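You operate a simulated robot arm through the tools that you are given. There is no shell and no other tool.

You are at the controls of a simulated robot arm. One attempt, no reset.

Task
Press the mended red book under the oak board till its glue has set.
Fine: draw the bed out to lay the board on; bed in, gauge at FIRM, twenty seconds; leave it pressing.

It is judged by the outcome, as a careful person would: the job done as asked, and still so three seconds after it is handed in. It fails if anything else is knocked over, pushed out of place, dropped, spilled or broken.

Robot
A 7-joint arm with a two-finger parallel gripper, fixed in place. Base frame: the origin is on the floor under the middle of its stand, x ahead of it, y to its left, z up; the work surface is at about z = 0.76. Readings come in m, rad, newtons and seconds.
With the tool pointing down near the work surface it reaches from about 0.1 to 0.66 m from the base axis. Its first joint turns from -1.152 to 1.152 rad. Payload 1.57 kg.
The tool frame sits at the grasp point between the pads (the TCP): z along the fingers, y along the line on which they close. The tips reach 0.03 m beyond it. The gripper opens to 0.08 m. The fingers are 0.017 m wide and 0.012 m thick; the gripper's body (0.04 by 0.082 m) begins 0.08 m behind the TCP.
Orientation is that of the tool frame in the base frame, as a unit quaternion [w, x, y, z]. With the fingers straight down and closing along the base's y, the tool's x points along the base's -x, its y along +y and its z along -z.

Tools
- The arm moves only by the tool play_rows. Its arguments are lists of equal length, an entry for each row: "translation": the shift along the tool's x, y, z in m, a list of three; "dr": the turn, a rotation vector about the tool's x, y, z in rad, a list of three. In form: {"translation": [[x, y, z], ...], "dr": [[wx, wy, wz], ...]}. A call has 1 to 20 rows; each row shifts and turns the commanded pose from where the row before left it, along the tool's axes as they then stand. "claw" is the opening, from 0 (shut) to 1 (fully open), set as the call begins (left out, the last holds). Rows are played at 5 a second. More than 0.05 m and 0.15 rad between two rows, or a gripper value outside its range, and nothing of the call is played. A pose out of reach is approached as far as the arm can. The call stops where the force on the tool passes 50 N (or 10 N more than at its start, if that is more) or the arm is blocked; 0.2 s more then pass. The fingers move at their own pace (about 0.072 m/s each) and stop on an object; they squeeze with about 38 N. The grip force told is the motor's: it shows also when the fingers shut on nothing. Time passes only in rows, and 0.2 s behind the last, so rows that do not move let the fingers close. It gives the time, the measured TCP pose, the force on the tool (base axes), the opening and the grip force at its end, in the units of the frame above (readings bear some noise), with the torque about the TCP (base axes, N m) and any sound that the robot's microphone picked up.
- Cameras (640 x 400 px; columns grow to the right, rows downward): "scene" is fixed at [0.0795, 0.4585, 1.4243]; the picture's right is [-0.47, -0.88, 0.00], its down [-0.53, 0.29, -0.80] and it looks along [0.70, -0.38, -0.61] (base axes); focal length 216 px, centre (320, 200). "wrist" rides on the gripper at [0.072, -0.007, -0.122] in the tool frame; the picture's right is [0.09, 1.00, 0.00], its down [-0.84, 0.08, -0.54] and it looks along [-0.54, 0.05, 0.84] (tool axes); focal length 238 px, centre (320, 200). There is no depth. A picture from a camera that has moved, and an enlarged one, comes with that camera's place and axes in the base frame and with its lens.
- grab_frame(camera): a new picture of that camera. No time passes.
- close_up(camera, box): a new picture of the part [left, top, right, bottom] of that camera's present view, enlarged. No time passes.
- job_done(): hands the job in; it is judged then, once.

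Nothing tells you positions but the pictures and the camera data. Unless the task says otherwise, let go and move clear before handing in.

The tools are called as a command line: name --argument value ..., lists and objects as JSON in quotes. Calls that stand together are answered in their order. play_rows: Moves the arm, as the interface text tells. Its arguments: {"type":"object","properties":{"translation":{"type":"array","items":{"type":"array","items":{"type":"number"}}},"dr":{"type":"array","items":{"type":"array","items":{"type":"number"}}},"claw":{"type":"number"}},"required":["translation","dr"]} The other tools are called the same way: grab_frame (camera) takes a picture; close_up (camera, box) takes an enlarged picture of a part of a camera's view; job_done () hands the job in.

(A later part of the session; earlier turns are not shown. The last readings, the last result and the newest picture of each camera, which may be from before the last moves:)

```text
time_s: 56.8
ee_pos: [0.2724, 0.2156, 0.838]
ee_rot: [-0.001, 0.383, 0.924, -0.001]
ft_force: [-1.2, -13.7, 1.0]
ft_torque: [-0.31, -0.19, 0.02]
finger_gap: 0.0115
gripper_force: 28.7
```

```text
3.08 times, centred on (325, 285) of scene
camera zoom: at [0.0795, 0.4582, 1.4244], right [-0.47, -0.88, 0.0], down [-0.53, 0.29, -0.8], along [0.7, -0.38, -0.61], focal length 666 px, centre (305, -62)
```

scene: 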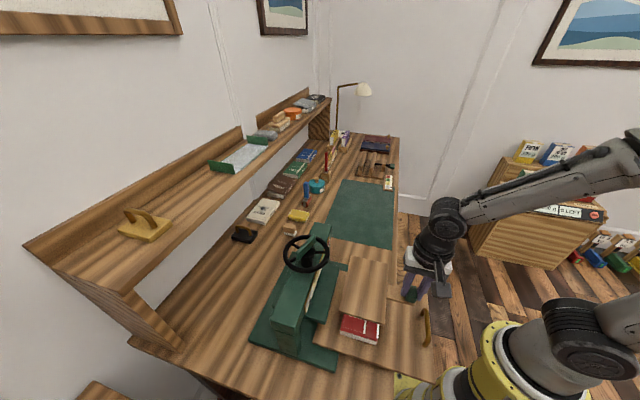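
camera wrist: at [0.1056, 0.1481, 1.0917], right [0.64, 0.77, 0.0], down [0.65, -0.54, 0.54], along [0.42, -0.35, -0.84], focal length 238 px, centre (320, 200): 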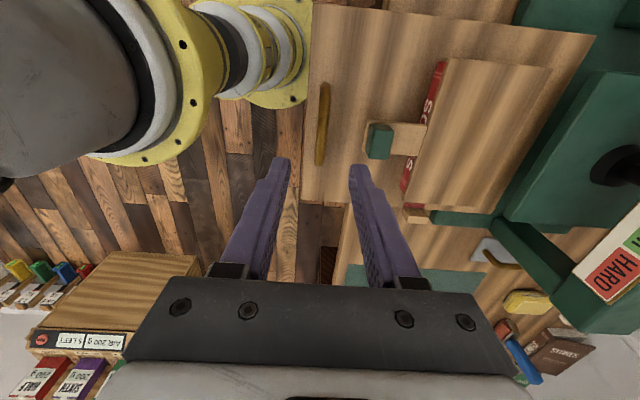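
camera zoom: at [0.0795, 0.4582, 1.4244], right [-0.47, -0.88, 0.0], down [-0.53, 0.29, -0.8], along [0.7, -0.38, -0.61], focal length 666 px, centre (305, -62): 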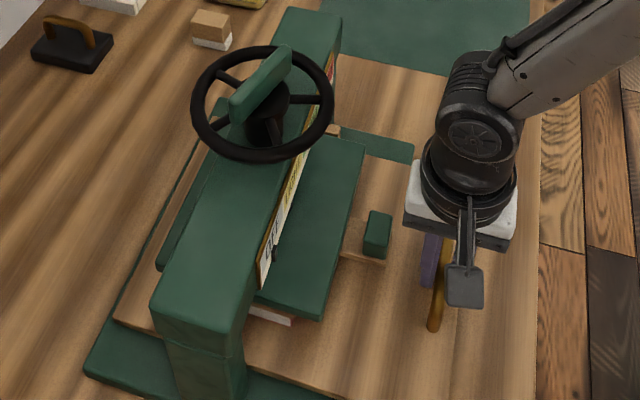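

The bed is home against its stop, with its position unchanged and about 10 N of push back. I'll ease off, release the handle, and rise to look at the wheel, whose axis I estimate at (0.397, 0.325) with its grip bar at z≈1.02.

play_rows --translation '[[-0.0003, -0.0008, 0], [0, 0, 0]]' --dr '[[0, 0, 0], [0, 0, 0]]'

play_rows --translation '[[0, 0, 0], [0, 0, 0], [0, 0, -0.01], [0, 0, -0.03], [0, 0, -0.045], [0, 0, -0.045], [0, 0, -0.045], [0, 0, -0.045], [0, 0, -0.045], [0, 0, -0.045], [0, 0, -0.04], [0, 0, 0]]' --dr '[[0, 0, 0], [0, 0, 0], [0, 0, 0], [0, 0, 0], [0, 0, 0], [0, 0, 0], [0, 0, 0], [0, 0, 0], [0, 0, 0], [0, 0, 0], [0, 0, 0], [0, 0, 0]]' --claw 0.42

grab_frame --camera "wrist"

grab_frame --camera "scene"

close_up --camera "scene" --box '[260, 210, 390, 350]'

```text
time_s: 57.4
ee_pos: [0.2729, 0.2155, 0.8373]
ee_rot: [-0.001, 0.383, 0.924, -0.001]
ft_force: [2.6, -12.2, -12.2]
ft_torque: [-0.24, -0.14, 0.01]
finger_gap: 0.0116
gripper_force: 29.4
```

```text
time_s: 60.0
ee_pos: [0.2755, 0.2127, 1.1862]
ee_rot: [0.001, 0.382, 0.924, 0.0]
ft_force: [-0.6, 0.3, 0.5]
ft_torque: [0.0, -0.03, 0.04]
finger_gap: 0.0338
gripper_force: 0.0
```

```text
taken
camera wrist: at [0.2196, 0.2598, 1.3087], right [0.64, 0.77, 0.0], down [0.65, -0.54, 0.54], along [0.42, -0.35, -0.84], focal length 238 px, centre (320, 200)
```

wrist: 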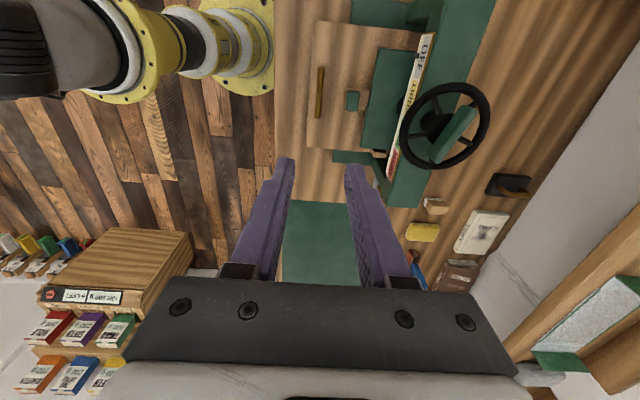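

```text
taken
```

scene: 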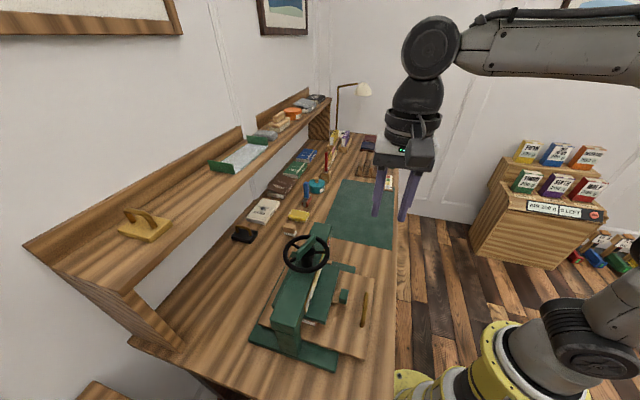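

```text
2.86 times, centred on (325, 280) of scene
camera zoom: at [0.0795, 0.4585, 1.4243], right [-0.47, -0.88, 0.0], down [-0.53, 0.29, -0.8], along [0.7, -0.38, -0.61], focal length 618 px, centre (306, -29)
```

zoom: 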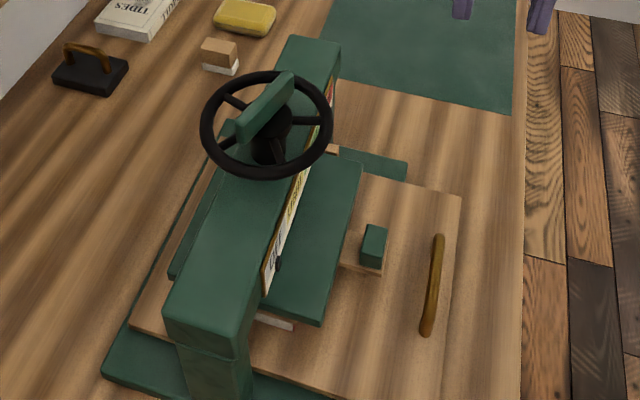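

The bed is in place and the board is still aligned. I'll move above the wheel at z≈1.19 to measure its centre, bar direction and height.

play_rows --translation '[[-0.001, 0.03, 0], [-0.001, 0.035, 0], [-0.001, 0.035, 0], [-0.001, 0.035, 0], [-0.001, 0.03, 0], [0, 0, 0]]' --dr '[[0, 0, 0], [0, 0, 0], [0, 0, 0], [0, 0, 0], [0, 0, 0], [0, 0, 0]]'

grab_frame --camera "wrist"

close_up --camera "wrist" --box '[220, 40, 420, 200]'

close_up --camera "scene" --box '[270, 220, 350, 320]'

```text
time_s: 61.4
ee_pos: [0.3941, 0.3291, 1.1892]
ee_rot: [0.001, 0.383, 0.924, 0.0]
ft_force: [0.4, -0.3, 0.6]
ft_torque: [0.04, -0.03, -0.03]
finger_gap: 0.0336
gripper_force: 0.1
```

```text
taken
camera wrist: at [0.3374, 0.3753, 1.3103], right [0.64, 0.77, 0.0], down [0.65, -0.54, 0.54], along [0.42, -0.35, -0.84], focal length 238 px, centre (320, 200)
```

wrist: 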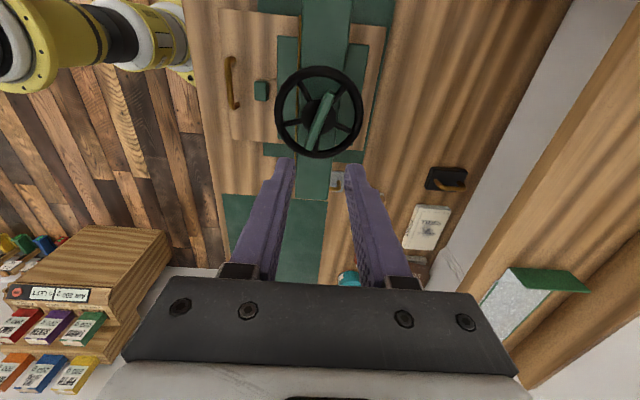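

```text
2.50 times, centred on (320, 120) of wrist
camera zoom: at [0.3374, 0.3753, 1.3103], right [0.64, 0.77, 0.0], down [0.65, -0.54, 0.54], along [0.42, -0.35, -0.84], focal length 596 px, centre (320, 400)
```

zoom: 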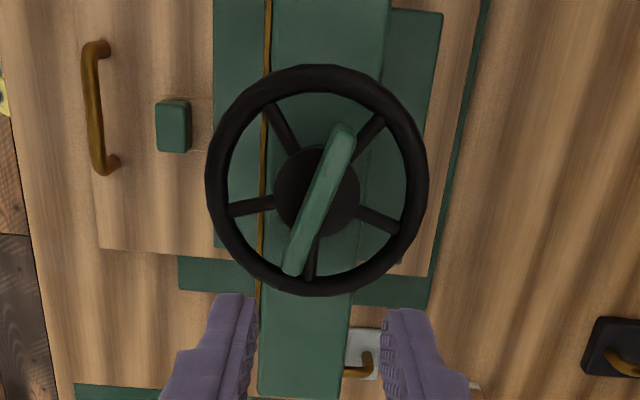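

```text
4.00 times, centred on (310, 270) of scene
camera zoom: at [0.0795, 0.4586, 1.4243], right [-0.47, -0.88, 0.0], down [-0.53, 0.29, -0.8], along [0.7, -0.38, -0.61], focal length 866 px, centre (360, -80)
```

zoom: 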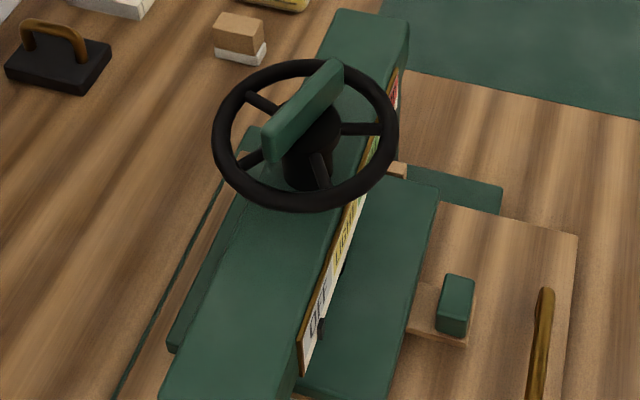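

The wheel's rim is about 11 cm across, and its green bar is about 11 mm wide, running at roughly -60° with the top near z≈1.027. My TCP is centred over it within a millimetre or two. I'll turn the tool square to the bar, lower partway and re-check.

play_rows --translation '[[0, 0, 0], [0, 0, 0], [0, 0, 0.03], [0, 0, 0.03], [0, 0, 0.03], [0, 0, 0]]' --dr '[[0, 0, 0.131], [0, 0, 0.131], [0, 0, 0], [0, 0, 0], [0, 0, 0], [0, 0, 0]]'

grab_frame --camera "wrist"

close_up --camera "wrist" --box '[240, 70, 400, 230]'

close_up --camera "scene" --box '[270, 200, 350, 300]'

```text
time_s: 62.8
ee_pos: [0.3935, 0.3303, 1.1007]
ee_rot: [0.0, 0.5, 0.866, 0.0]
ft_force: [0.4, 0.5, -0.1]
ft_torque: [0.01, 0.01, -0.02]
finger_gap: 0.0335
gripper_force: 0.1
```

```text
taken
camera wrist: at [0.3508, 0.3885, 1.2222], right [0.82, 0.58, 0.0], down [0.48, -0.69, 0.54], along [0.31, -0.44, -0.84], focal length 238 px, centre (320, 200)
```

wrist: 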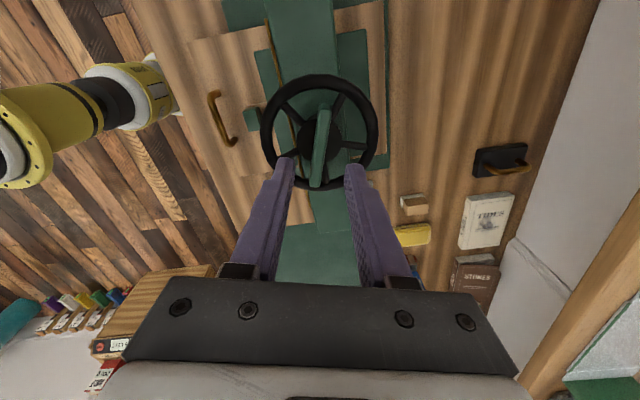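

```text
2.50 times, centred on (320, 150) of wrist
camera zoom: at [0.3508, 0.3885, 1.2222], right [0.82, 0.58, 0.0], down [0.48, -0.69, 0.54], along [0.31, -0.44, -0.84], focal length 596 px, centre (320, 325)
```

zoom: 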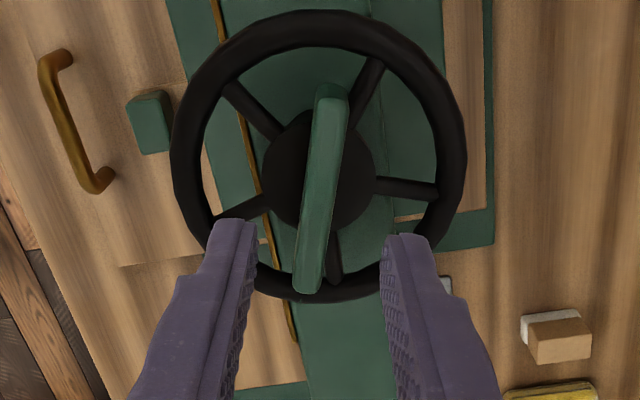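

```text
4.00 times, centred on (310, 250) of scene
camera zoom: at [0.0795, 0.4585, 1.4243], right [-0.47, -0.88, 0.0], down [-0.53, 0.29, -0.8], along [0.7, -0.38, -0.61], focal length 866 px, centre (360, 0)
```

zoom: 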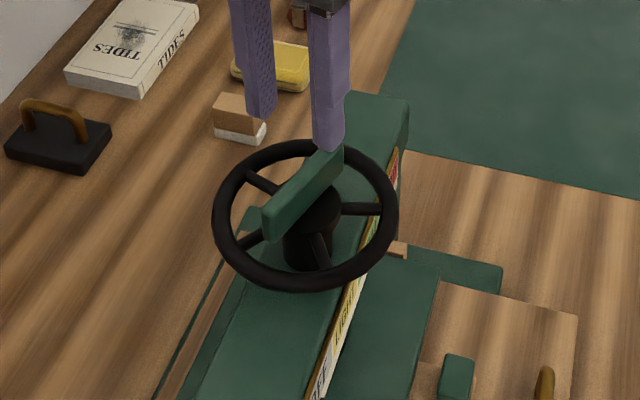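

Combining the views, the bar top is at z≈1.034 and the axis near (0.392, 0.328). The bar needs 1.8° more turn. I'll make those small corrections and lower over the bar.

play_rows --translation '[[-0.001, -0.0013, 0], [0, 0, 0.02], [0, 0, 0.015], [0, 0, 0.01], [0, 0, 0.006], [0, 0, 0]]' --dr '[[0, 0, 0.031], [0, 0, 0], [0, 0, 0], [0, 0, 0], [0, 0, 0], [0, 0, 0]]'

grab_frame --camera "wrist"

close_up --camera "wrist" --box '[240, 90, 400, 250]'

close_up --camera "scene" --box '[270, 200, 350, 300]'

```text
time_s: 64.2
ee_pos: [0.3927, 0.327, 1.0477]
ee_rot: [0.001, 0.514, 0.858, 0.0]
ft_force: [0.3, -0.4, -0.4]
ft_torque: [0.02, -0.01, 0.01]
finger_gap: 0.0339
gripper_force: 0.1
```

```text
taken
camera wrist: at [0.3516, 0.3876, 1.1688], right [0.83, 0.55, 0.0], down [0.46, -0.7, 0.54], along [0.3, -0.45, -0.84], focal length 238 px, centre (320, 200)
```

wrist: 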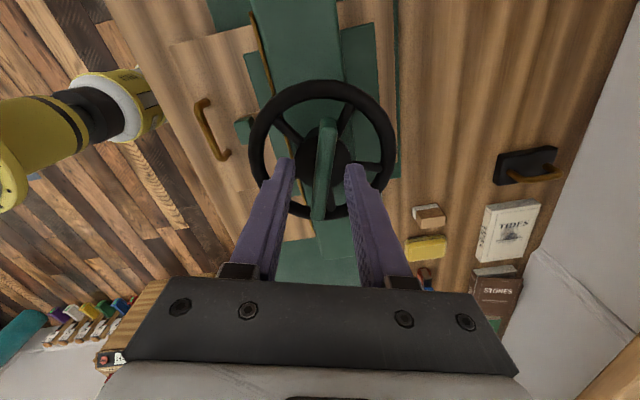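

```text
2.50 times, centred on (320, 170) of wrist
camera zoom: at [0.3516, 0.3876, 1.1688], right [0.83, 0.55, 0.0], down [0.46, -0.7, 0.54], along [0.3, -0.45, -0.84], focal length 596 px, centre (320, 275)
```

zoom: 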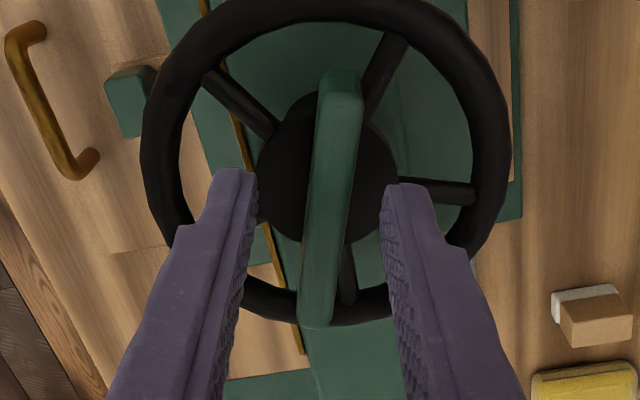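

```text
4.00 times, centred on (310, 250) of scene
camera zoom: at [0.0795, 0.4585, 1.4243], right [-0.47, -0.88, 0.0], down [-0.53, 0.29, -0.8], along [0.7, -0.38, -0.61], focal length 866 px, centre (360, 0)
```

zoom: 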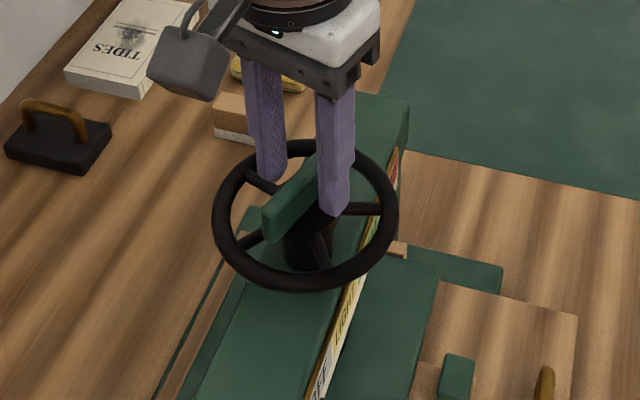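

The bar is between the fingertips. I'll shift 1.5 mm to centre it, lower 2 mm and close.

play_rows --translation '[[0, 0.0015, 0.002], [0, 0, 0]]' --dr '[[0, 0, 0], [0, 0, 0]]'

play_rows --translation '[[0, 0, 0], [0, 0, 0], [0, 0, 0], [0, 0, 0]]' --dr '[[0, 0, 0], [0, 0, 0], [0, 0, 0], [0, 0, 0]]' --claw 0

close_up --camera "wrist" --box '[240, 90, 400, 250]'

close_up --camera "scene" --box '[270, 220, 370, 340]'

```text
time_s: 64.8
ee_pos: [0.3939, 0.3281, 1.0467]
ee_rot: [0.0, 0.514, 0.858, 0.0]
ft_force: [-0.5, 0.3, 1.1]
ft_torque: [-0.02, -0.03, 0.03]
finger_gap: 0.0336
gripper_force: 0.0
```

```text
time_s: 65.8
ee_pos: [0.3949, 0.3288, 1.0455]
ee_rot: [0.001, 0.513, 0.858, -0.001]
ft_force: [1.3, 0.8, 0.1]
ft_torque: [-0.04, 0.0, 0.01]
finger_gap: 0.0111
gripper_force: 28.2
```

```text
2.50 times, centred on (320, 170) of wrist
camera zoom: at [0.3534, 0.3884, 1.1676], right [0.83, 0.55, 0.0], down [0.46, -0.7, 0.54], along [0.3, -0.45, -0.84], focal length 596 px, centre (320, 275)
```

zoom: 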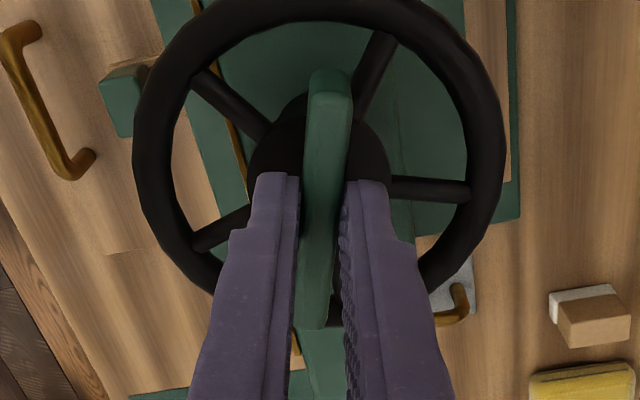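

```text
3.33 times, centred on (320, 280) of scene
camera zoom: at [0.0795, 0.4586, 1.4243], right [-0.47, -0.88, 0.0], down [-0.53, 0.29, -0.8], along [0.7, -0.38, -0.61], focal length 722 px, centre (320, -67)
```

zoom: 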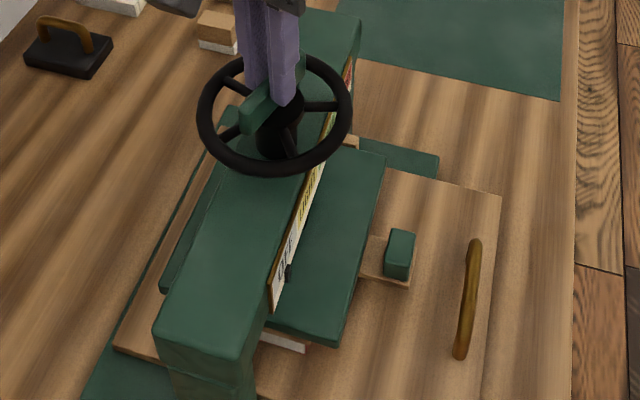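

The bar is gripped (11 mm). I'll turn a small test amount clockwise (seen from above) and watch the gauge pointer and torque.

play_rows --translation '[[0, 0, 0], [0, 0, 0], [0, 0, 0], [0, 0, 0]]' --dr '[[0, 0, 0.08], [0, 0, 0.08], [0, 0, 0.08], [0, 0, 0]]'

close_up --camera "scene" --box '[280, 240, 360, 320]'

```text
time_s: 66.8
ee_pos: [0.3952, 0.3286, 1.0462]
ee_rot: [0.0, 0.612, 0.791, 0.001]
ft_force: [3.0, 3.6, 0.4]
ft_torque: [-0.49, -0.14, 0.01]
finger_gap: 0.011
gripper_force: 28.5
```

```text
5.00 times, centred on (320, 280) of scene
camera zoom: at [0.0796, 0.4587, 1.4242], right [-0.47, -0.88, 0.0], down [-0.53, 0.29, -0.8], along [0.7, -0.38, -0.61], focal length 1082 px, centre (320, -200)
```

zoom: 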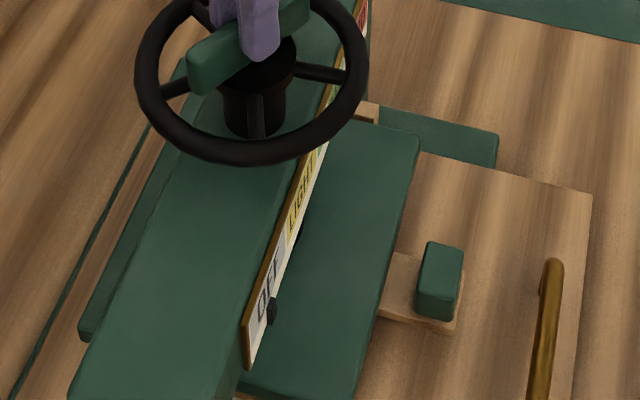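

The wheel turns freely, but the pointer hasn't moved yet; it may only move once the platen meets the board. I'll keep turning clockwise a bit and compare.

play_rows --translation '[[0, 0, 0], [0, 0, 0], [0, 0, 0], [0, 0, 0], [0, 0, 0]]' --dr '[[0, 0, 0.1], [0, 0, 0.1], [0, 0, 0.1], [0, 0, 0.1], [0, 0, 0]]'

close_up --camera "scene" --box '[280, 240, 360, 320]'

grab_frame --camera "wrist"

```text
time_s: 68.0
ee_pos: [0.3968, 0.3288, 1.0456]
ee_rot: [0.0, 0.758, 0.652, 0.001]
ft_force: [15.2, 3.8, -1.7]
ft_torque: [0.18, -0.22, 0.05]
finger_gap: 0.0109
gripper_force: 28.6
```

```text
5.00 times, centred on (320, 280) of scene
camera zoom: at [0.08, 0.4587, 1.4242], right [-0.47, -0.88, 0.0], down [-0.53, 0.29, -0.79], along [0.7, -0.38, -0.61], focal length 1082 px, centre (320, -200)
```

zoom: 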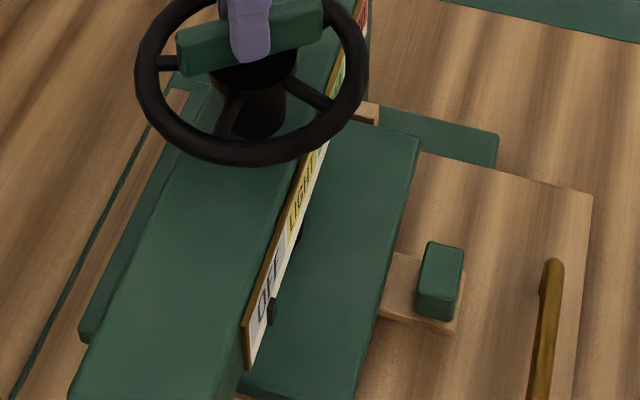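

```text
taken
camera wrist: at [0.3991, 0.4004, 1.1677], right [1.0, -0.06, 0.0], down [-0.05, -0.84, 0.54], along [-0.03, -0.54, -0.84], focal length 238 px, centre (320, 200)
```

wrist: 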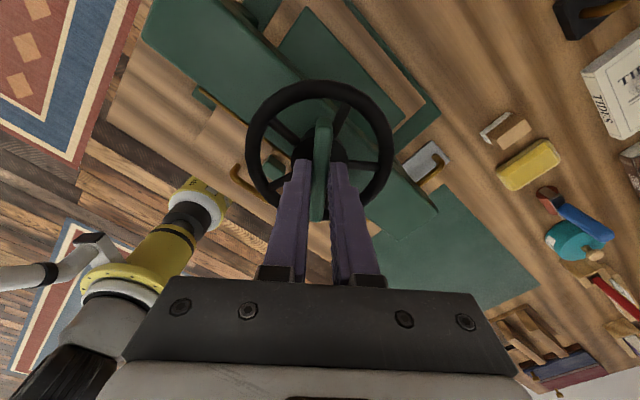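

The wheel turns with almost no torque and the platen seems to be coming down, with the pointer still at OFF. I'll continue clockwise, nudging to relieve side force, and compare the views.

play_rows --translation '[[0, 0.0005, 0], [0, 0, 0], [0, 0, 0], [0, 0, 0], [0, 0, 0]]' --dr '[[0, 0, 0.1], [0, 0, 0.1], [0, 0, 0.1], [0, 0, 0.1], [0, 0, 0]]'

close_up --camera "scene" --box '[280, 240, 360, 320]'

close_up --camera "scene" --box '[300, 250, 350, 330]'

```text
time_s: 69.2
ee_pos: [0.3971, 0.3281, 1.0462]
ee_rot: [0.001, 0.873, 0.489, 0.003]
ft_force: [26.0, -1.2, -1.8]
ft_torque: [-0.14, -0.19, 0.04]
finger_gap: 0.0111
gripper_force: 28.5
```

```text
5.00 times, centred on (320, 280) of scene
camera zoom: at [0.0803, 0.4585, 1.4243], right [-0.47, -0.88, 0.0], down [-0.53, 0.29, -0.79], along [0.7, -0.38, -0.61], focal length 1082 px, centre (320, -200)
```

zoom: 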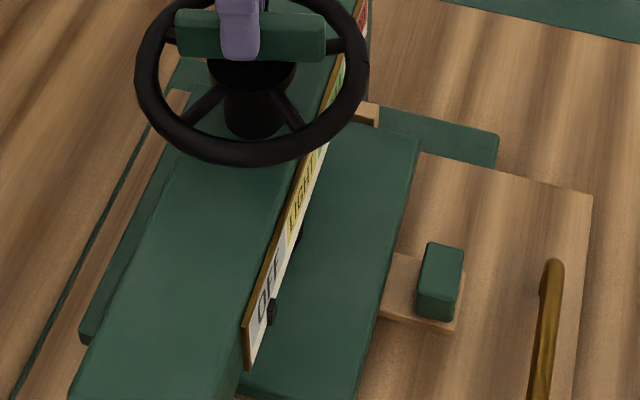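

```text
5.00 times, centred on (325, 290) of scene
camera zoom: at [0.0803, 0.4585, 1.4243], right [-0.47, -0.88, 0.0], down [-0.53, 0.29, -0.79], along [0.7, -0.38, -0.61], focal length 1082 px, centre (295, -250)
```

zoom: 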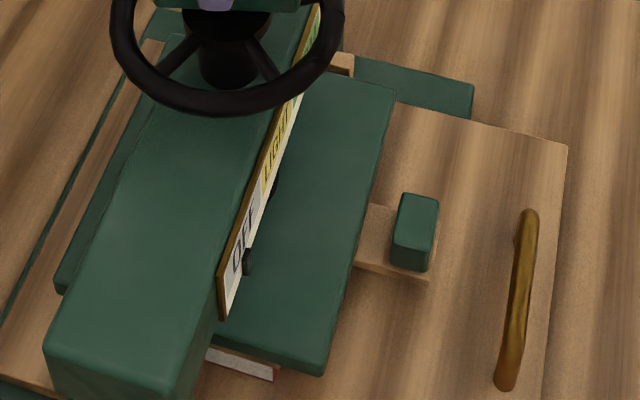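

The platen has come down about 5 mm, so clockwise is right. My wrist is nearing its likely limit and there's side load, because the true axis is about 2 mm toward -y. I'll re-centre, release, rise, turn back half a turn and re-grip the symmetric bar.

play_rows --translation '[[-0.0017, 0.0008, 0], [0, 0, 0]]' --dr '[[0, 0, 0], [0, 0, 0]]'

play_rows --translation '[[0, 0, 0], [0, 0, 0], [0, 0, -0.02], [0, 0, -0.025], [0, 0, 0]]' --dr '[[0, 0, 0], [0, 0, 0], [0, 0, 0], [0, 0, 0], [0, 0, 0]]' --claw 0.42

play_rows --translation '[[0, 0, 0], [0, 0, 0], [0, 0, 0], [0, 0, 0], [0, 0, 0], [0, 0, 0], [0, 0, 0], [0, 0, 0], [0, 0, 0], [0, 0, 0], [0, 0, 0], [0, 0, 0], [0, 0, 0], [0, 0, 0], [0, 0, 0], [0, 0, 0], [0, 0, 0], [0, 0, 0], [0, 0, 0], [0, 0, 0]]' --dr '[[0, 0, -0.1496], [0, 0, -0.1496], [0, 0, -0.1496], [0, 0, -0.1496], [0, 0, -0.1496], [0, 0, -0.1496], [0, 0, -0.1496], [0, 0, -0.1496], [0, 0, -0.1496], [0, 0, -0.1496], [0, 0, -0.1496], [0, 0, -0.1496], [0, 0, -0.1496], [0, 0, -0.1496], [0, 0, -0.1496], [0, 0, -0.1496], [0, 0, -0.1496], [0, 0, -0.1496], [0, 0, -0.1496], [0, 0, -0.1496]]'

play_rows --translation '[[0, 0, 0], [0, 0, 0]]' --dr '[[0, 0, -0.1496], [0, 0, 0]]'

grab_frame --camera "wrist"

close_up --camera "wrist" --box '[240, 70, 400, 230]'

grab_frame --camera "scene"

```text
time_s: 69.8
ee_pos: [0.3971, 0.3289, 1.0457]
ee_rot: [0.001, 0.872, 0.489, 0.006]
ft_force: [31.0, 6.4, -0.9]
ft_torque: [-0.17, -0.25, 0.06]
finger_gap: 0.0109
gripper_force: 28.9
```

```text
time_s: 71.0
ee_pos: [0.3953, 0.3266, 1.09]
ee_rot: [0.0, 0.872, 0.489, 0.0]
ft_force: [0.1, 0.5, 0.8]
ft_torque: [0.01, -0.02, 0.01]
finger_gap: 0.0334
gripper_force: 0.2
```

```text
time_s: 75.2
ee_pos: [0.3941, 0.3269, 1.0919]
ee_rot: [0.001, -0.424, 0.906, 0.0]
ft_force: [1.1, -0.4, 0.7]
ft_torque: [-0.02, 0.01, -0.02]
finger_gap: 0.0336
gripper_force: 0.0
```

```text
time_s: 75.8
ee_pos: [0.3949, 0.3272, 1.0911]
ee_rot: [0.0, -0.49, 0.872, 0.0]
ft_force: [0.2, 0.7, 0.7]
ft_torque: [0.0, -0.02, 0.0]
finger_gap: 0.0337
gripper_force: 0.1
```

```text
taken
camera wrist: at [0.3619, 0.262, 1.2124], right [-0.9, 0.44, 0.0], down [0.37, 0.76, 0.54], along [0.24, 0.49, -0.84], focal length 238 px, centre (320, 200)
```

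wrist: 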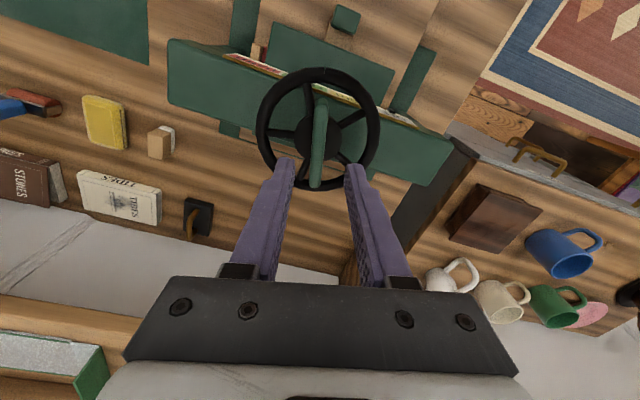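

```text
2.50 times, centred on (320, 150) of wrist
camera zoom: at [0.3619, 0.262, 1.2124], right [-0.9, 0.44, 0.0], down [0.37, 0.76, 0.54], along [0.24, 0.49, -0.84], focal length 596 px, centre (320, 325)
```

zoom: 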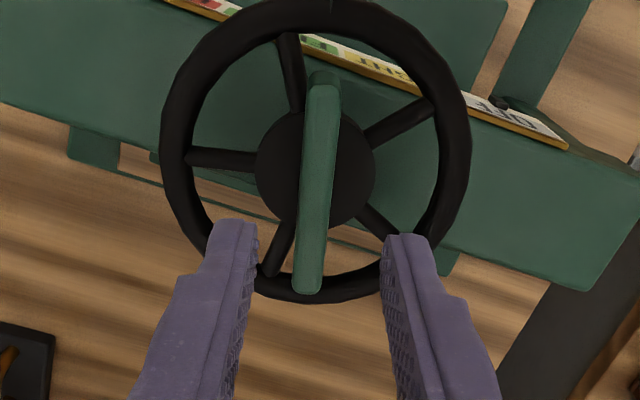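

```text
taken
```

scene: 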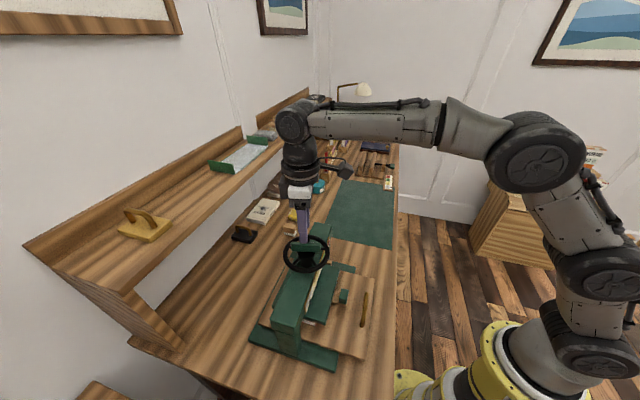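

The view from the opposite side fixes the bar top at z≈1.0245 and the axis near (0.3955, 0.3252), so I was gripping only its upper edge. I'll re-centre and go lower for a better grip, checking for contact with the hub.

play_rows --translation '[[0.0008, -0.002, 0], [0, 0, 0.02], [0, 0, 0.018], [0, 0, 0.008], [0, 0, 0.004], [0, 0, 0]]' --dr '[[0, 0, 0], [0, 0, 0], [0, 0, 0], [0, 0, 0], [0, 0, 0], [0, 0, 0]]'

close_up --camera "wrist" --box '[240, 90, 400, 250]'

close_up --camera "scene" --box '[280, 210, 340, 280]'

```text
time_s: 77.2
ee_pos: [0.3967, 0.3256, 1.0397]
ee_rot: [0.001, -0.489, 0.872, -0.001]
ft_force: [-0.8, 0.2, 0.0]
ft_torque: [0.01, -0.03, 0.02]
finger_gap: 0.0337
gripper_force: 0.1
```

```text
2.50 times, centred on (320, 170) of wrist
camera zoom: at [0.3637, 0.2607, 1.1618], right [-0.9, 0.44, 0.0], down [0.37, 0.75, 0.54], along [0.24, 0.49, -0.84], focal length 596 px, centre (320, 275)
```

zoom: 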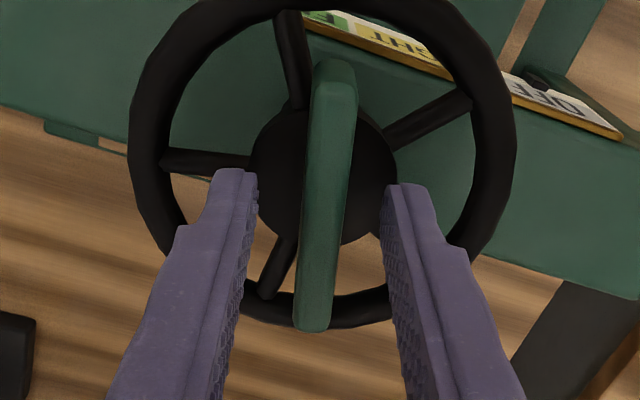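

```text
5.71 times, centred on (310, 245) of scene
camera zoom: at [0.0795, 0.4585, 1.4243], right [-0.47, -0.88, 0.0], down [-0.53, 0.29, -0.8], along [0.7, -0.38, -0.61], focal length 1237 px, centre (377, -57)
```

zoom: 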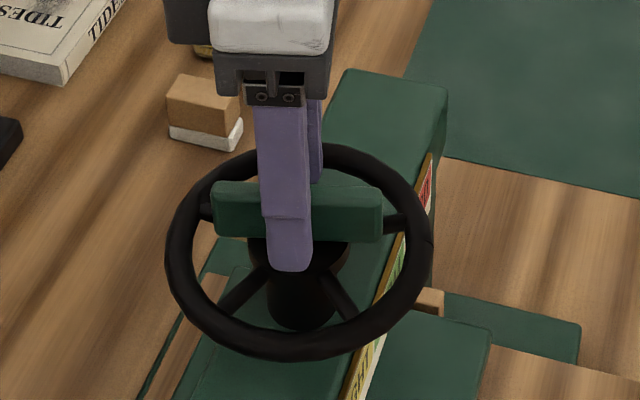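

Fingertips are now at the bar's lower edge, well engaged and centred. Closing.

play_rows --translation '[[0, 0, 0], [0, 0, 0], [0, 0, 0], [0, 0, 0]]' --dr '[[0, 0, 0], [0, 0, 0], [0, 0, 0], [0, 0, 0]]' --claw 0

play_rows --translation '[[0, 0, 0], [0, 0, 0], [0, 0, 0], [0, 0, 0]]' --dr '[[0, 0, 0.1], [0, 0, 0.1], [0, 0, 0.1], [0, 0, 0]]'

close_up --camera "scene" --box '[280, 240, 360, 320]'

grab_frame --camera "wrist"

```text
time_s: 78.2
ee_pos: [0.3958, 0.3262, 1.0386]
ee_rot: [0.0, -0.489, 0.872, 0.0]
ft_force: [-4.2, 2.2, -0.8]
ft_torque: [0.12, -0.02, 0.0]
finger_gap: 0.0111
gripper_force: 28.3
```

```text
time_s: 79.2
ee_pos: [0.3971, 0.3256, 1.0404]
ee_rot: [0.0, -0.352, 0.936, 0.001]
ft_force: [-3.3, 6.5, -2.1]
ft_torque: [-0.49, 0.63, -0.02]
finger_gap: 0.0108
gripper_force: 28.5
```

```text
5.00 times, centred on (320, 280) of scene
camera zoom: at [0.0794, 0.4588, 1.4242], right [-0.47, -0.88, 0.0], down [-0.53, 0.29, -0.8], along [0.7, -0.38, -0.61], focal length 1082 px, centre (320, -200)
```

zoom: 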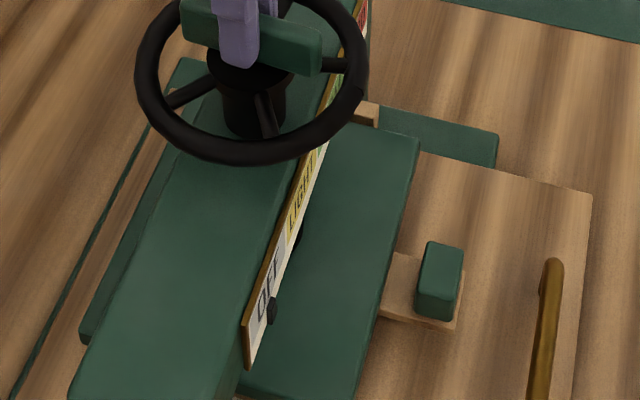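

```text
taken
camera wrist: at [0.3457, 0.2732, 1.1619], right [-0.73, 0.69, 0.0], down [0.58, 0.61, 0.54], along [0.37, 0.39, -0.84], focal length 238 px, centre (320, 200)
```

wrist: 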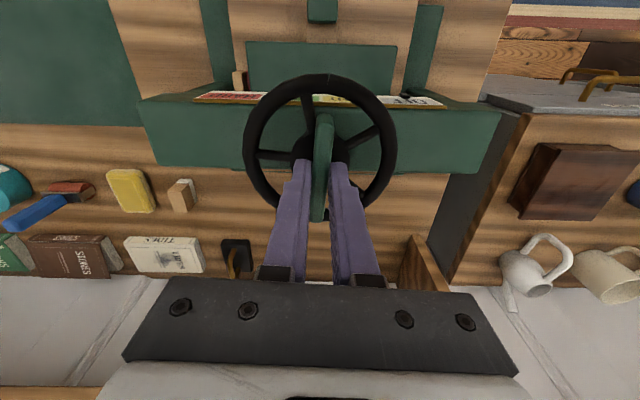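

Side forces are low now. I'll continue clockwise in steps, watching the torque and the pointer.

play_rows --translation '[[0, 0, 0], [0, 0, 0], [0, 0, 0], [0, 0, 0], [0, 0, 0]]' --dr '[[0, 0, 0.1], [0, 0, 0.1], [0, 0, 0.1], [0, 0, 0.1], [0, 0, 0]]'

close_up --camera "scene" --box '[280, 240, 360, 320]'

close_up --camera "wrist" --box '[180, 20, 480, 180]'

```text
time_s: 80.4
ee_pos: [0.3953, 0.3258, 1.0409]
ee_rot: [0.0, -0.159, 0.987, 0.0]
ft_force: [-7.1, 4.6, -6.2]
ft_torque: [0.4, -0.63, -0.01]
finger_gap: 0.0108
gripper_force: 28.3
```

```text
5.00 times, centred on (320, 280) of scene
camera zoom: at [0.0793, 0.4587, 1.4242], right [-0.47, -0.88, 0.0], down [-0.53, 0.29, -0.8], along [0.7, -0.38, -0.61], focal length 1082 px, centre (320, -200)
```

zoom: 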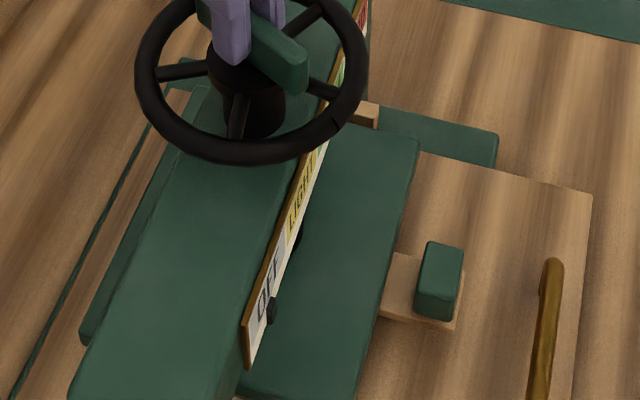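

```text
2.13 times, centred on (330, 100) of wrist
camera zoom: at [0.3293, 0.2966, 1.1619], right [-0.4, 0.92, 0.0], down [0.77, 0.34, 0.54], along [0.5, 0.22, -0.84], focal length 508 px, centre (299, 413)
```

zoom: 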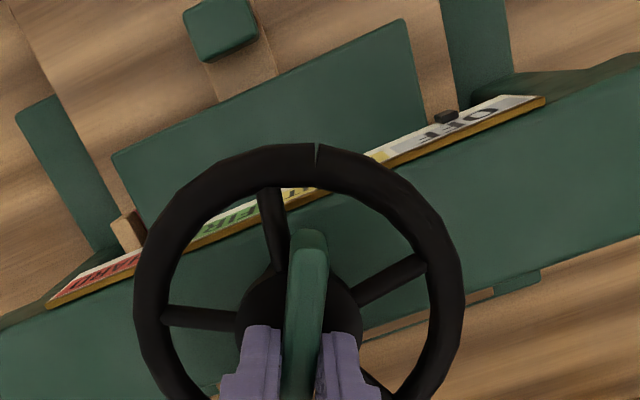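

The pointer is still at OFF after about 1.7 rad. I'll compare the platen corner with the earlier picture to confirm it's really descending.

close_up --camera "scene" --box '[300, 250, 350, 330]'

close_up --camera "scene" --box '[305, 300, 345, 330]'

```text
5.00 times, centred on (325, 290) of scene
camera zoom: at [0.0793, 0.4587, 1.4242], right [-0.47, -0.88, 0.0], down [-0.53, 0.29, -0.8], along [0.7, -0.38, -0.61], focal length 1082 px, centre (295, -250)
```

zoom: 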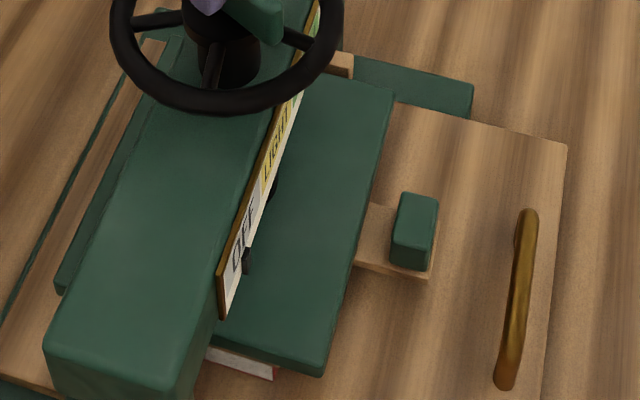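

```text
13.33 times, centred on (325, 315) of scene
camera zoom: at [0.0793, 0.4587, 1.4242], right [-0.47, -0.88, 0.0], down [-0.53, 0.29, -0.8], along [0.7, -0.38, -0.61], focal length 2886 px, centre (253, -1333)
```

zoom: 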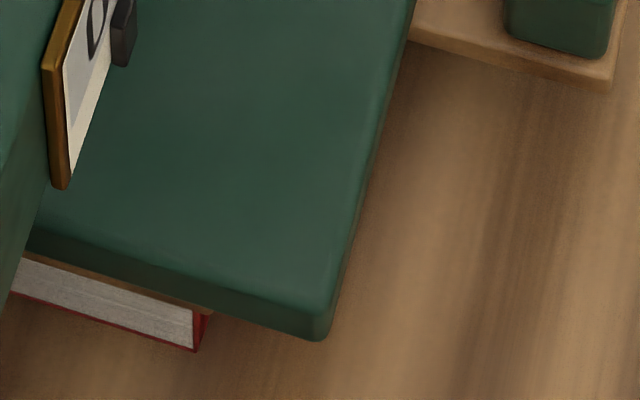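

play_rows --translation '[[0, 0, 0], [0, 0, 0], [0, 0, 0], [0, 0, 0], [0, 0, 0], [0, 0, 0]]' --dr '[[0, 0, 0.1], [0, 0, 0.1], [0, 0, 0.1], [0, 0, 0.1], [0, 0, 0.1], [0, 0, 0]]'

close_up --camera "scene" --box '[305, 300, 345, 330]'

close_up --camera "scene" --box '[280, 240, 360, 320]'

```text
time_s: 81.8
ee_pos: [0.3959, 0.3253, 1.0397]
ee_rot: [0.0, 0.09, 0.996, 0.001]
ft_force: [-0.1, 5.9, -9.3]
ft_torque: [0.3, 0.63, 0.01]
finger_gap: 0.0111
gripper_force: 28.4
```

```text
13.33 times, centred on (325, 315) of scene
camera zoom: at [0.0797, 0.4588, 1.4242], right [-0.47, -0.88, 0.0], down [-0.53, 0.29, -0.8], along [0.7, -0.38, -0.61], focal length 2886 px, centre (253, -1333)
```

zoom: 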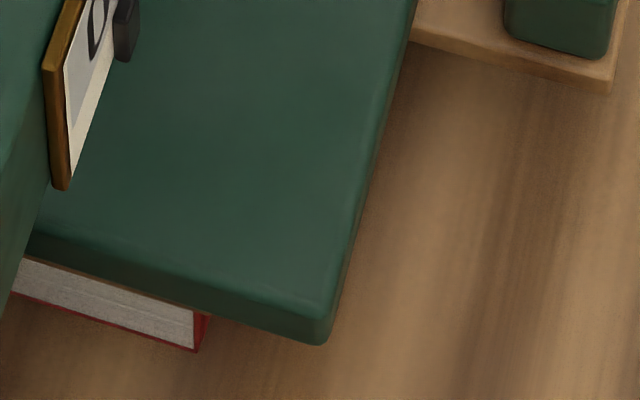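

```text
5.00 times, centred on (320, 280) of scene
camera zoom: at [0.0797, 0.4588, 1.4242], right [-0.47, -0.88, 0.0], down [-0.53, 0.29, -0.8], along [0.7, -0.38, -0.61], focal length 1082 px, centre (320, -200)
```

zoom: 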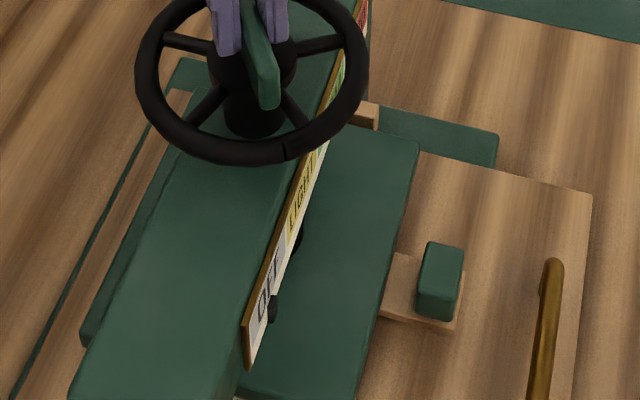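

The platen is descending slowly and the pointer has just begun to move off OFF's centre. I'll continue in smaller steps, reading the gauge each time.

play_rows --translation '[[0, 0, 0], [0, 0, 0], [0, 0, 0], [0, 0, 0]]' --dr '[[0, 0, 0.1], [0, 0, 0.1], [0, 0, 0.1], [0, 0, 0]]'

close_up --camera "scene" --box '[300, 240, 350, 310]'

close_up --camera "wrist" --box '[160, 20, 500, 220]'

```text
time_s: 82.8
ee_pos: [0.3956, 0.325, 1.04]
ee_rot: [0.0, 0.237, 0.971, 0.0]
ft_force: [5.2, 3.3, -12.5]
ft_torque: [0.3, 0.02, -0.01]
finger_gap: 0.011
gripper_force: 29.0
```

```text
5.71 times, centred on (325, 275) of scene
camera zoom: at [0.0798, 0.4588, 1.4242], right [-0.47, -0.88, 0.0], down [-0.53, 0.29, -0.8], along [0.7, -0.38, -0.61], focal length 1237 px, centre (291, -229)
```

zoom: 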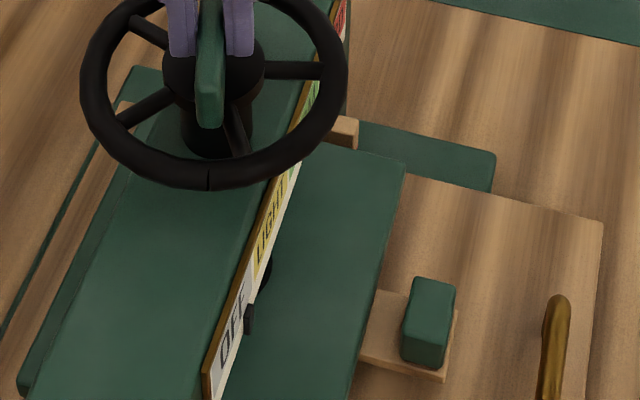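

```text
1.88 times, centred on (330, 120) of wrist
camera zoom: at [0.3284, 0.3526, 1.1618], right [0.38, 0.93, 0.0], down [0.78, -0.32, 0.54], along [0.5, -0.21, -0.84], focal length 449 px, centre (301, 351)
```

zoom: 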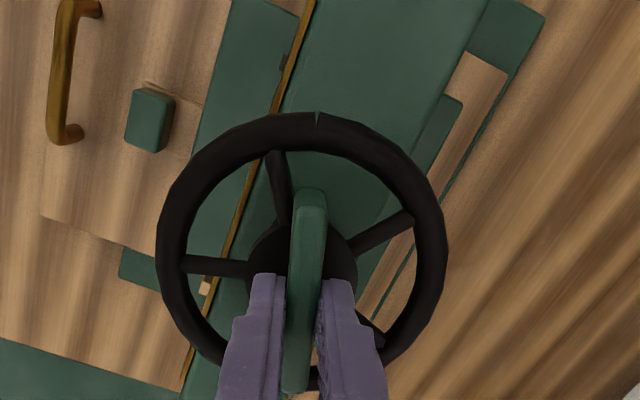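

The pointer is rising within OFF toward LIGHT. The wheel is pulling the tool down slightly, so I'll follow it by lowering a millimetre and keep turning.

play_rows --translation '[[0, 0, 0.0006], [0, 0, 0.0004], [0, 0, 0], [0, 0, 0]]' --dr '[[0, 0, 0.1], [0, 0, 0.1], [0, 0, 0.1], [0, 0, 0]]'

close_up --camera "scene" --box '[300, 240, 350, 310]'

```text
time_s: 83.8
ee_pos: [0.3956, 0.3253, 1.0391]
ee_rot: [0.001, 0.379, 0.925, -0.001]
ft_force: [1.4, -1.4, -2.9]
ft_torque: [-0.38, -0.28, 0.01]
finger_gap: 0.0107
gripper_force: 28.2
```

```text
5.71 times, centred on (325, 275) of scene
camera zoom: at [0.0796, 0.4586, 1.4243], right [-0.47, -0.88, 0.0], down [-0.53, 0.29, -0.8], along [0.7, -0.38, -0.61], focal length 1237 px, centre (291, -229)
```

zoom: 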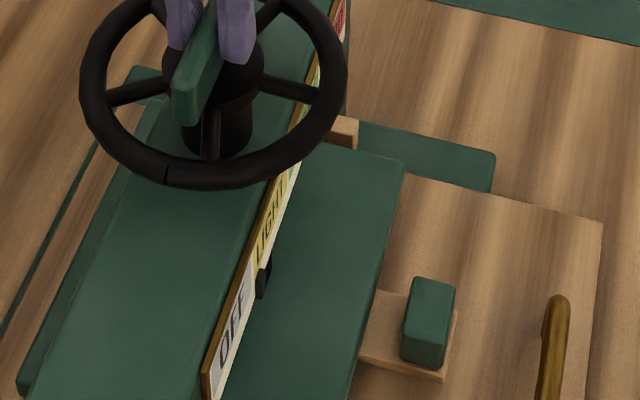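

The pointer is right at the OFF/LIGHT boundary after 2.84 rad, moving about 56 mm/rad along the strip. FIRM's centre should be about 1.3 rad further, so I'll continue in steps.

play_rows --translation '[[0, 0, 0.0003], [0, 0, 0.0003], [0, 0, 0.0002], [0, 0, 0.0002], [0, 0, 0]]' --dr '[[0, 0, 0.1], [0, 0, 0.1], [0, 0, 0.1], [0, 0, 0.1], [0, 0, 0]]'

close_up --camera "scene" --box '[300, 240, 350, 310]'

```text
time_s: 85.0
ee_pos: [0.3964, 0.3239, 1.0402]
ee_rot: [0.0, 0.556, 0.831, 0.001]
ft_force: [-6.2, -5.8, 12.3]
ft_torque: [-0.87, 0.09, -0.01]
finger_gap: 0.0109
gripper_force: 27.7
```

```text
5.71 times, centred on (325, 275) of scene
camera zoom: at [0.0792, 0.4583, 1.4244], right [-0.47, -0.88, 0.0], down [-0.53, 0.29, -0.8], along [0.7, -0.38, -0.61], focal length 1237 px, centre (291, -229)
```

zoom: 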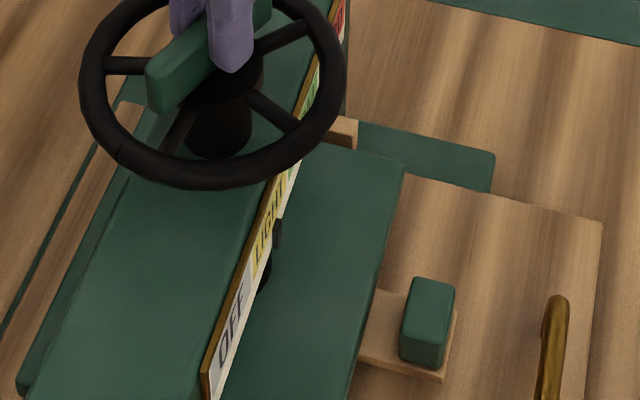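

The pointer is now in the middle of LIGHT. I'll turn on toward FIRM.

play_rows --translation '[[0, 0, -0.0004], [0, 0, 0], [0, 0, 0], [0, 0, 0], [0, 0, 0]]' --dr '[[0, 0, 0.1], [0, 0, 0.1], [0, 0, 0.1], [0, 0, 0.1], [0, 0, 0]]'

close_up --camera "scene" --box '[300, 230, 350, 300]'

close_up --camera "wrist" --box '[160, 0, 500, 220]'

```text
time_s: 86.2
ee_pos: [0.3948, 0.325, 1.0401]
ee_rot: [0.0, 0.71, 0.705, 0.001]
ft_force: [-8.5, -7.3, 22.0]
ft_torque: [0.06, 0.4, -0.01]
finger_gap: 0.0108
gripper_force: 28.9
```

```text
5.71 times, centred on (325, 265) of scene
camera zoom: at [0.0789, 0.4581, 1.4245], right [-0.47, -0.88, 0.0], down [-0.53, 0.29, -0.8], along [0.7, -0.38, -0.61], focal length 1237 px, centre (291, -171)
```

zoom: 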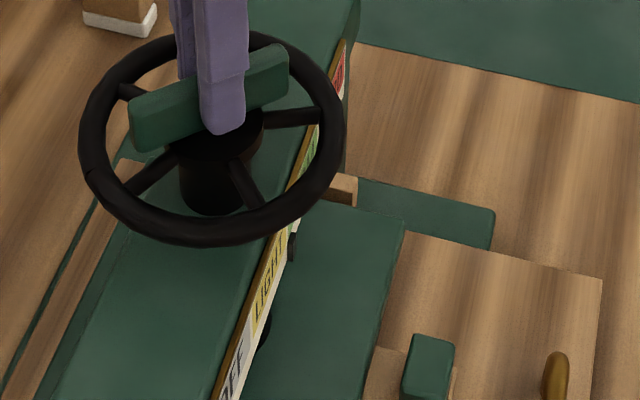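

```text
1.82 times, centred on (330, 110) of wrist
camera zoom: at [0.3886, 0.3966, 1.162], right [1.0, 0.08, 0.0], down [0.07, -0.84, 0.54], along [0.05, -0.54, -0.84], focal length 433 px, centre (302, 364)
```

zoom: 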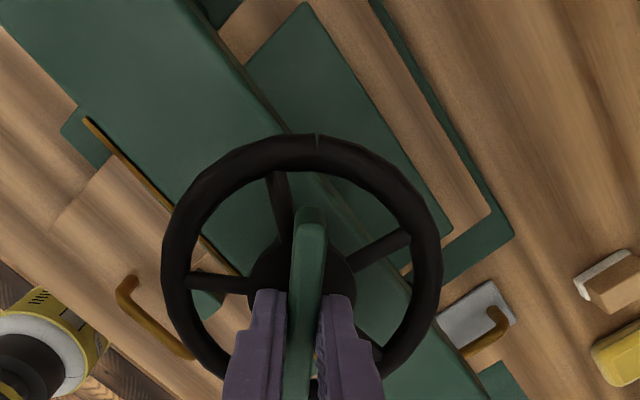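

The pointer is at the LIGHT/FIRM boundary. About 0.4 rad more should put it in the middle of FIRM. I'll raise slightly to relieve the vertical force and turn.

play_rows --translation '[[0, 0, -0.0007], [0, 0, 0], [0, 0, 0], [0, 0, 0]]' --dr '[[0, 0, 0.1], [0, 0, 0.1], [0, 0, 0.1], [0, 0, 0]]'

close_up --camera "scene" --box '[300, 220, 350, 290]'

close_up --camera "scene" --box '[310, 230, 340, 290]'

```text
time_s: 87.2
ee_pos: [0.3956, 0.3257, 1.0397]
ee_rot: [-0.001, 0.807, 0.591, 0.0]
ft_force: [-7.1, 5.3, 15.1]
ft_torque: [-0.51, 0.33, 0.0]
finger_gap: 0.0107
gripper_force: 29.1
```

```text
5.71 times, centred on (325, 255) of scene
camera zoom: at [0.0791, 0.4586, 1.4243], right [-0.47, -0.88, 0.0], down [-0.53, 0.29, -0.8], along [0.7, -0.38, -0.61], focal length 1237 px, centre (291, -114)
```

zoom: 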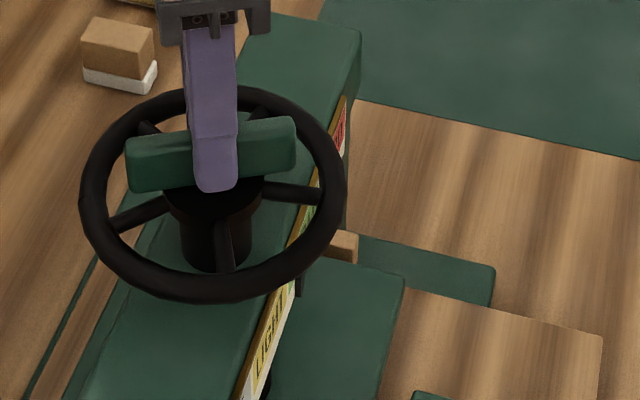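

```text
6.67 times, centred on (325, 260) of scene
camera zoom: at [0.0791, 0.4586, 1.4243], right [-0.47, -0.88, 0.0], down [-0.53, 0.29, -0.8], along [0.7, -0.38, -0.61], focal length 1443 px, centre (287, -200)
```

zoom: 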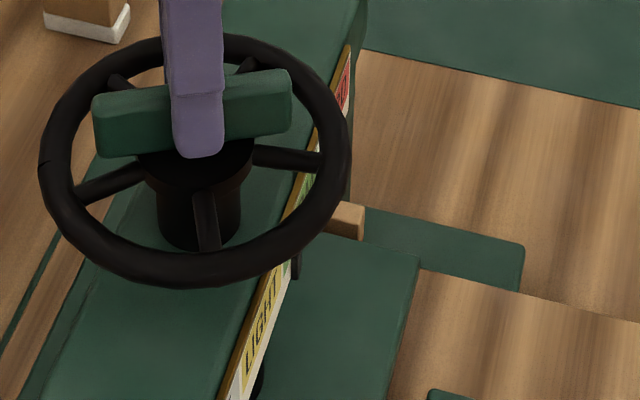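

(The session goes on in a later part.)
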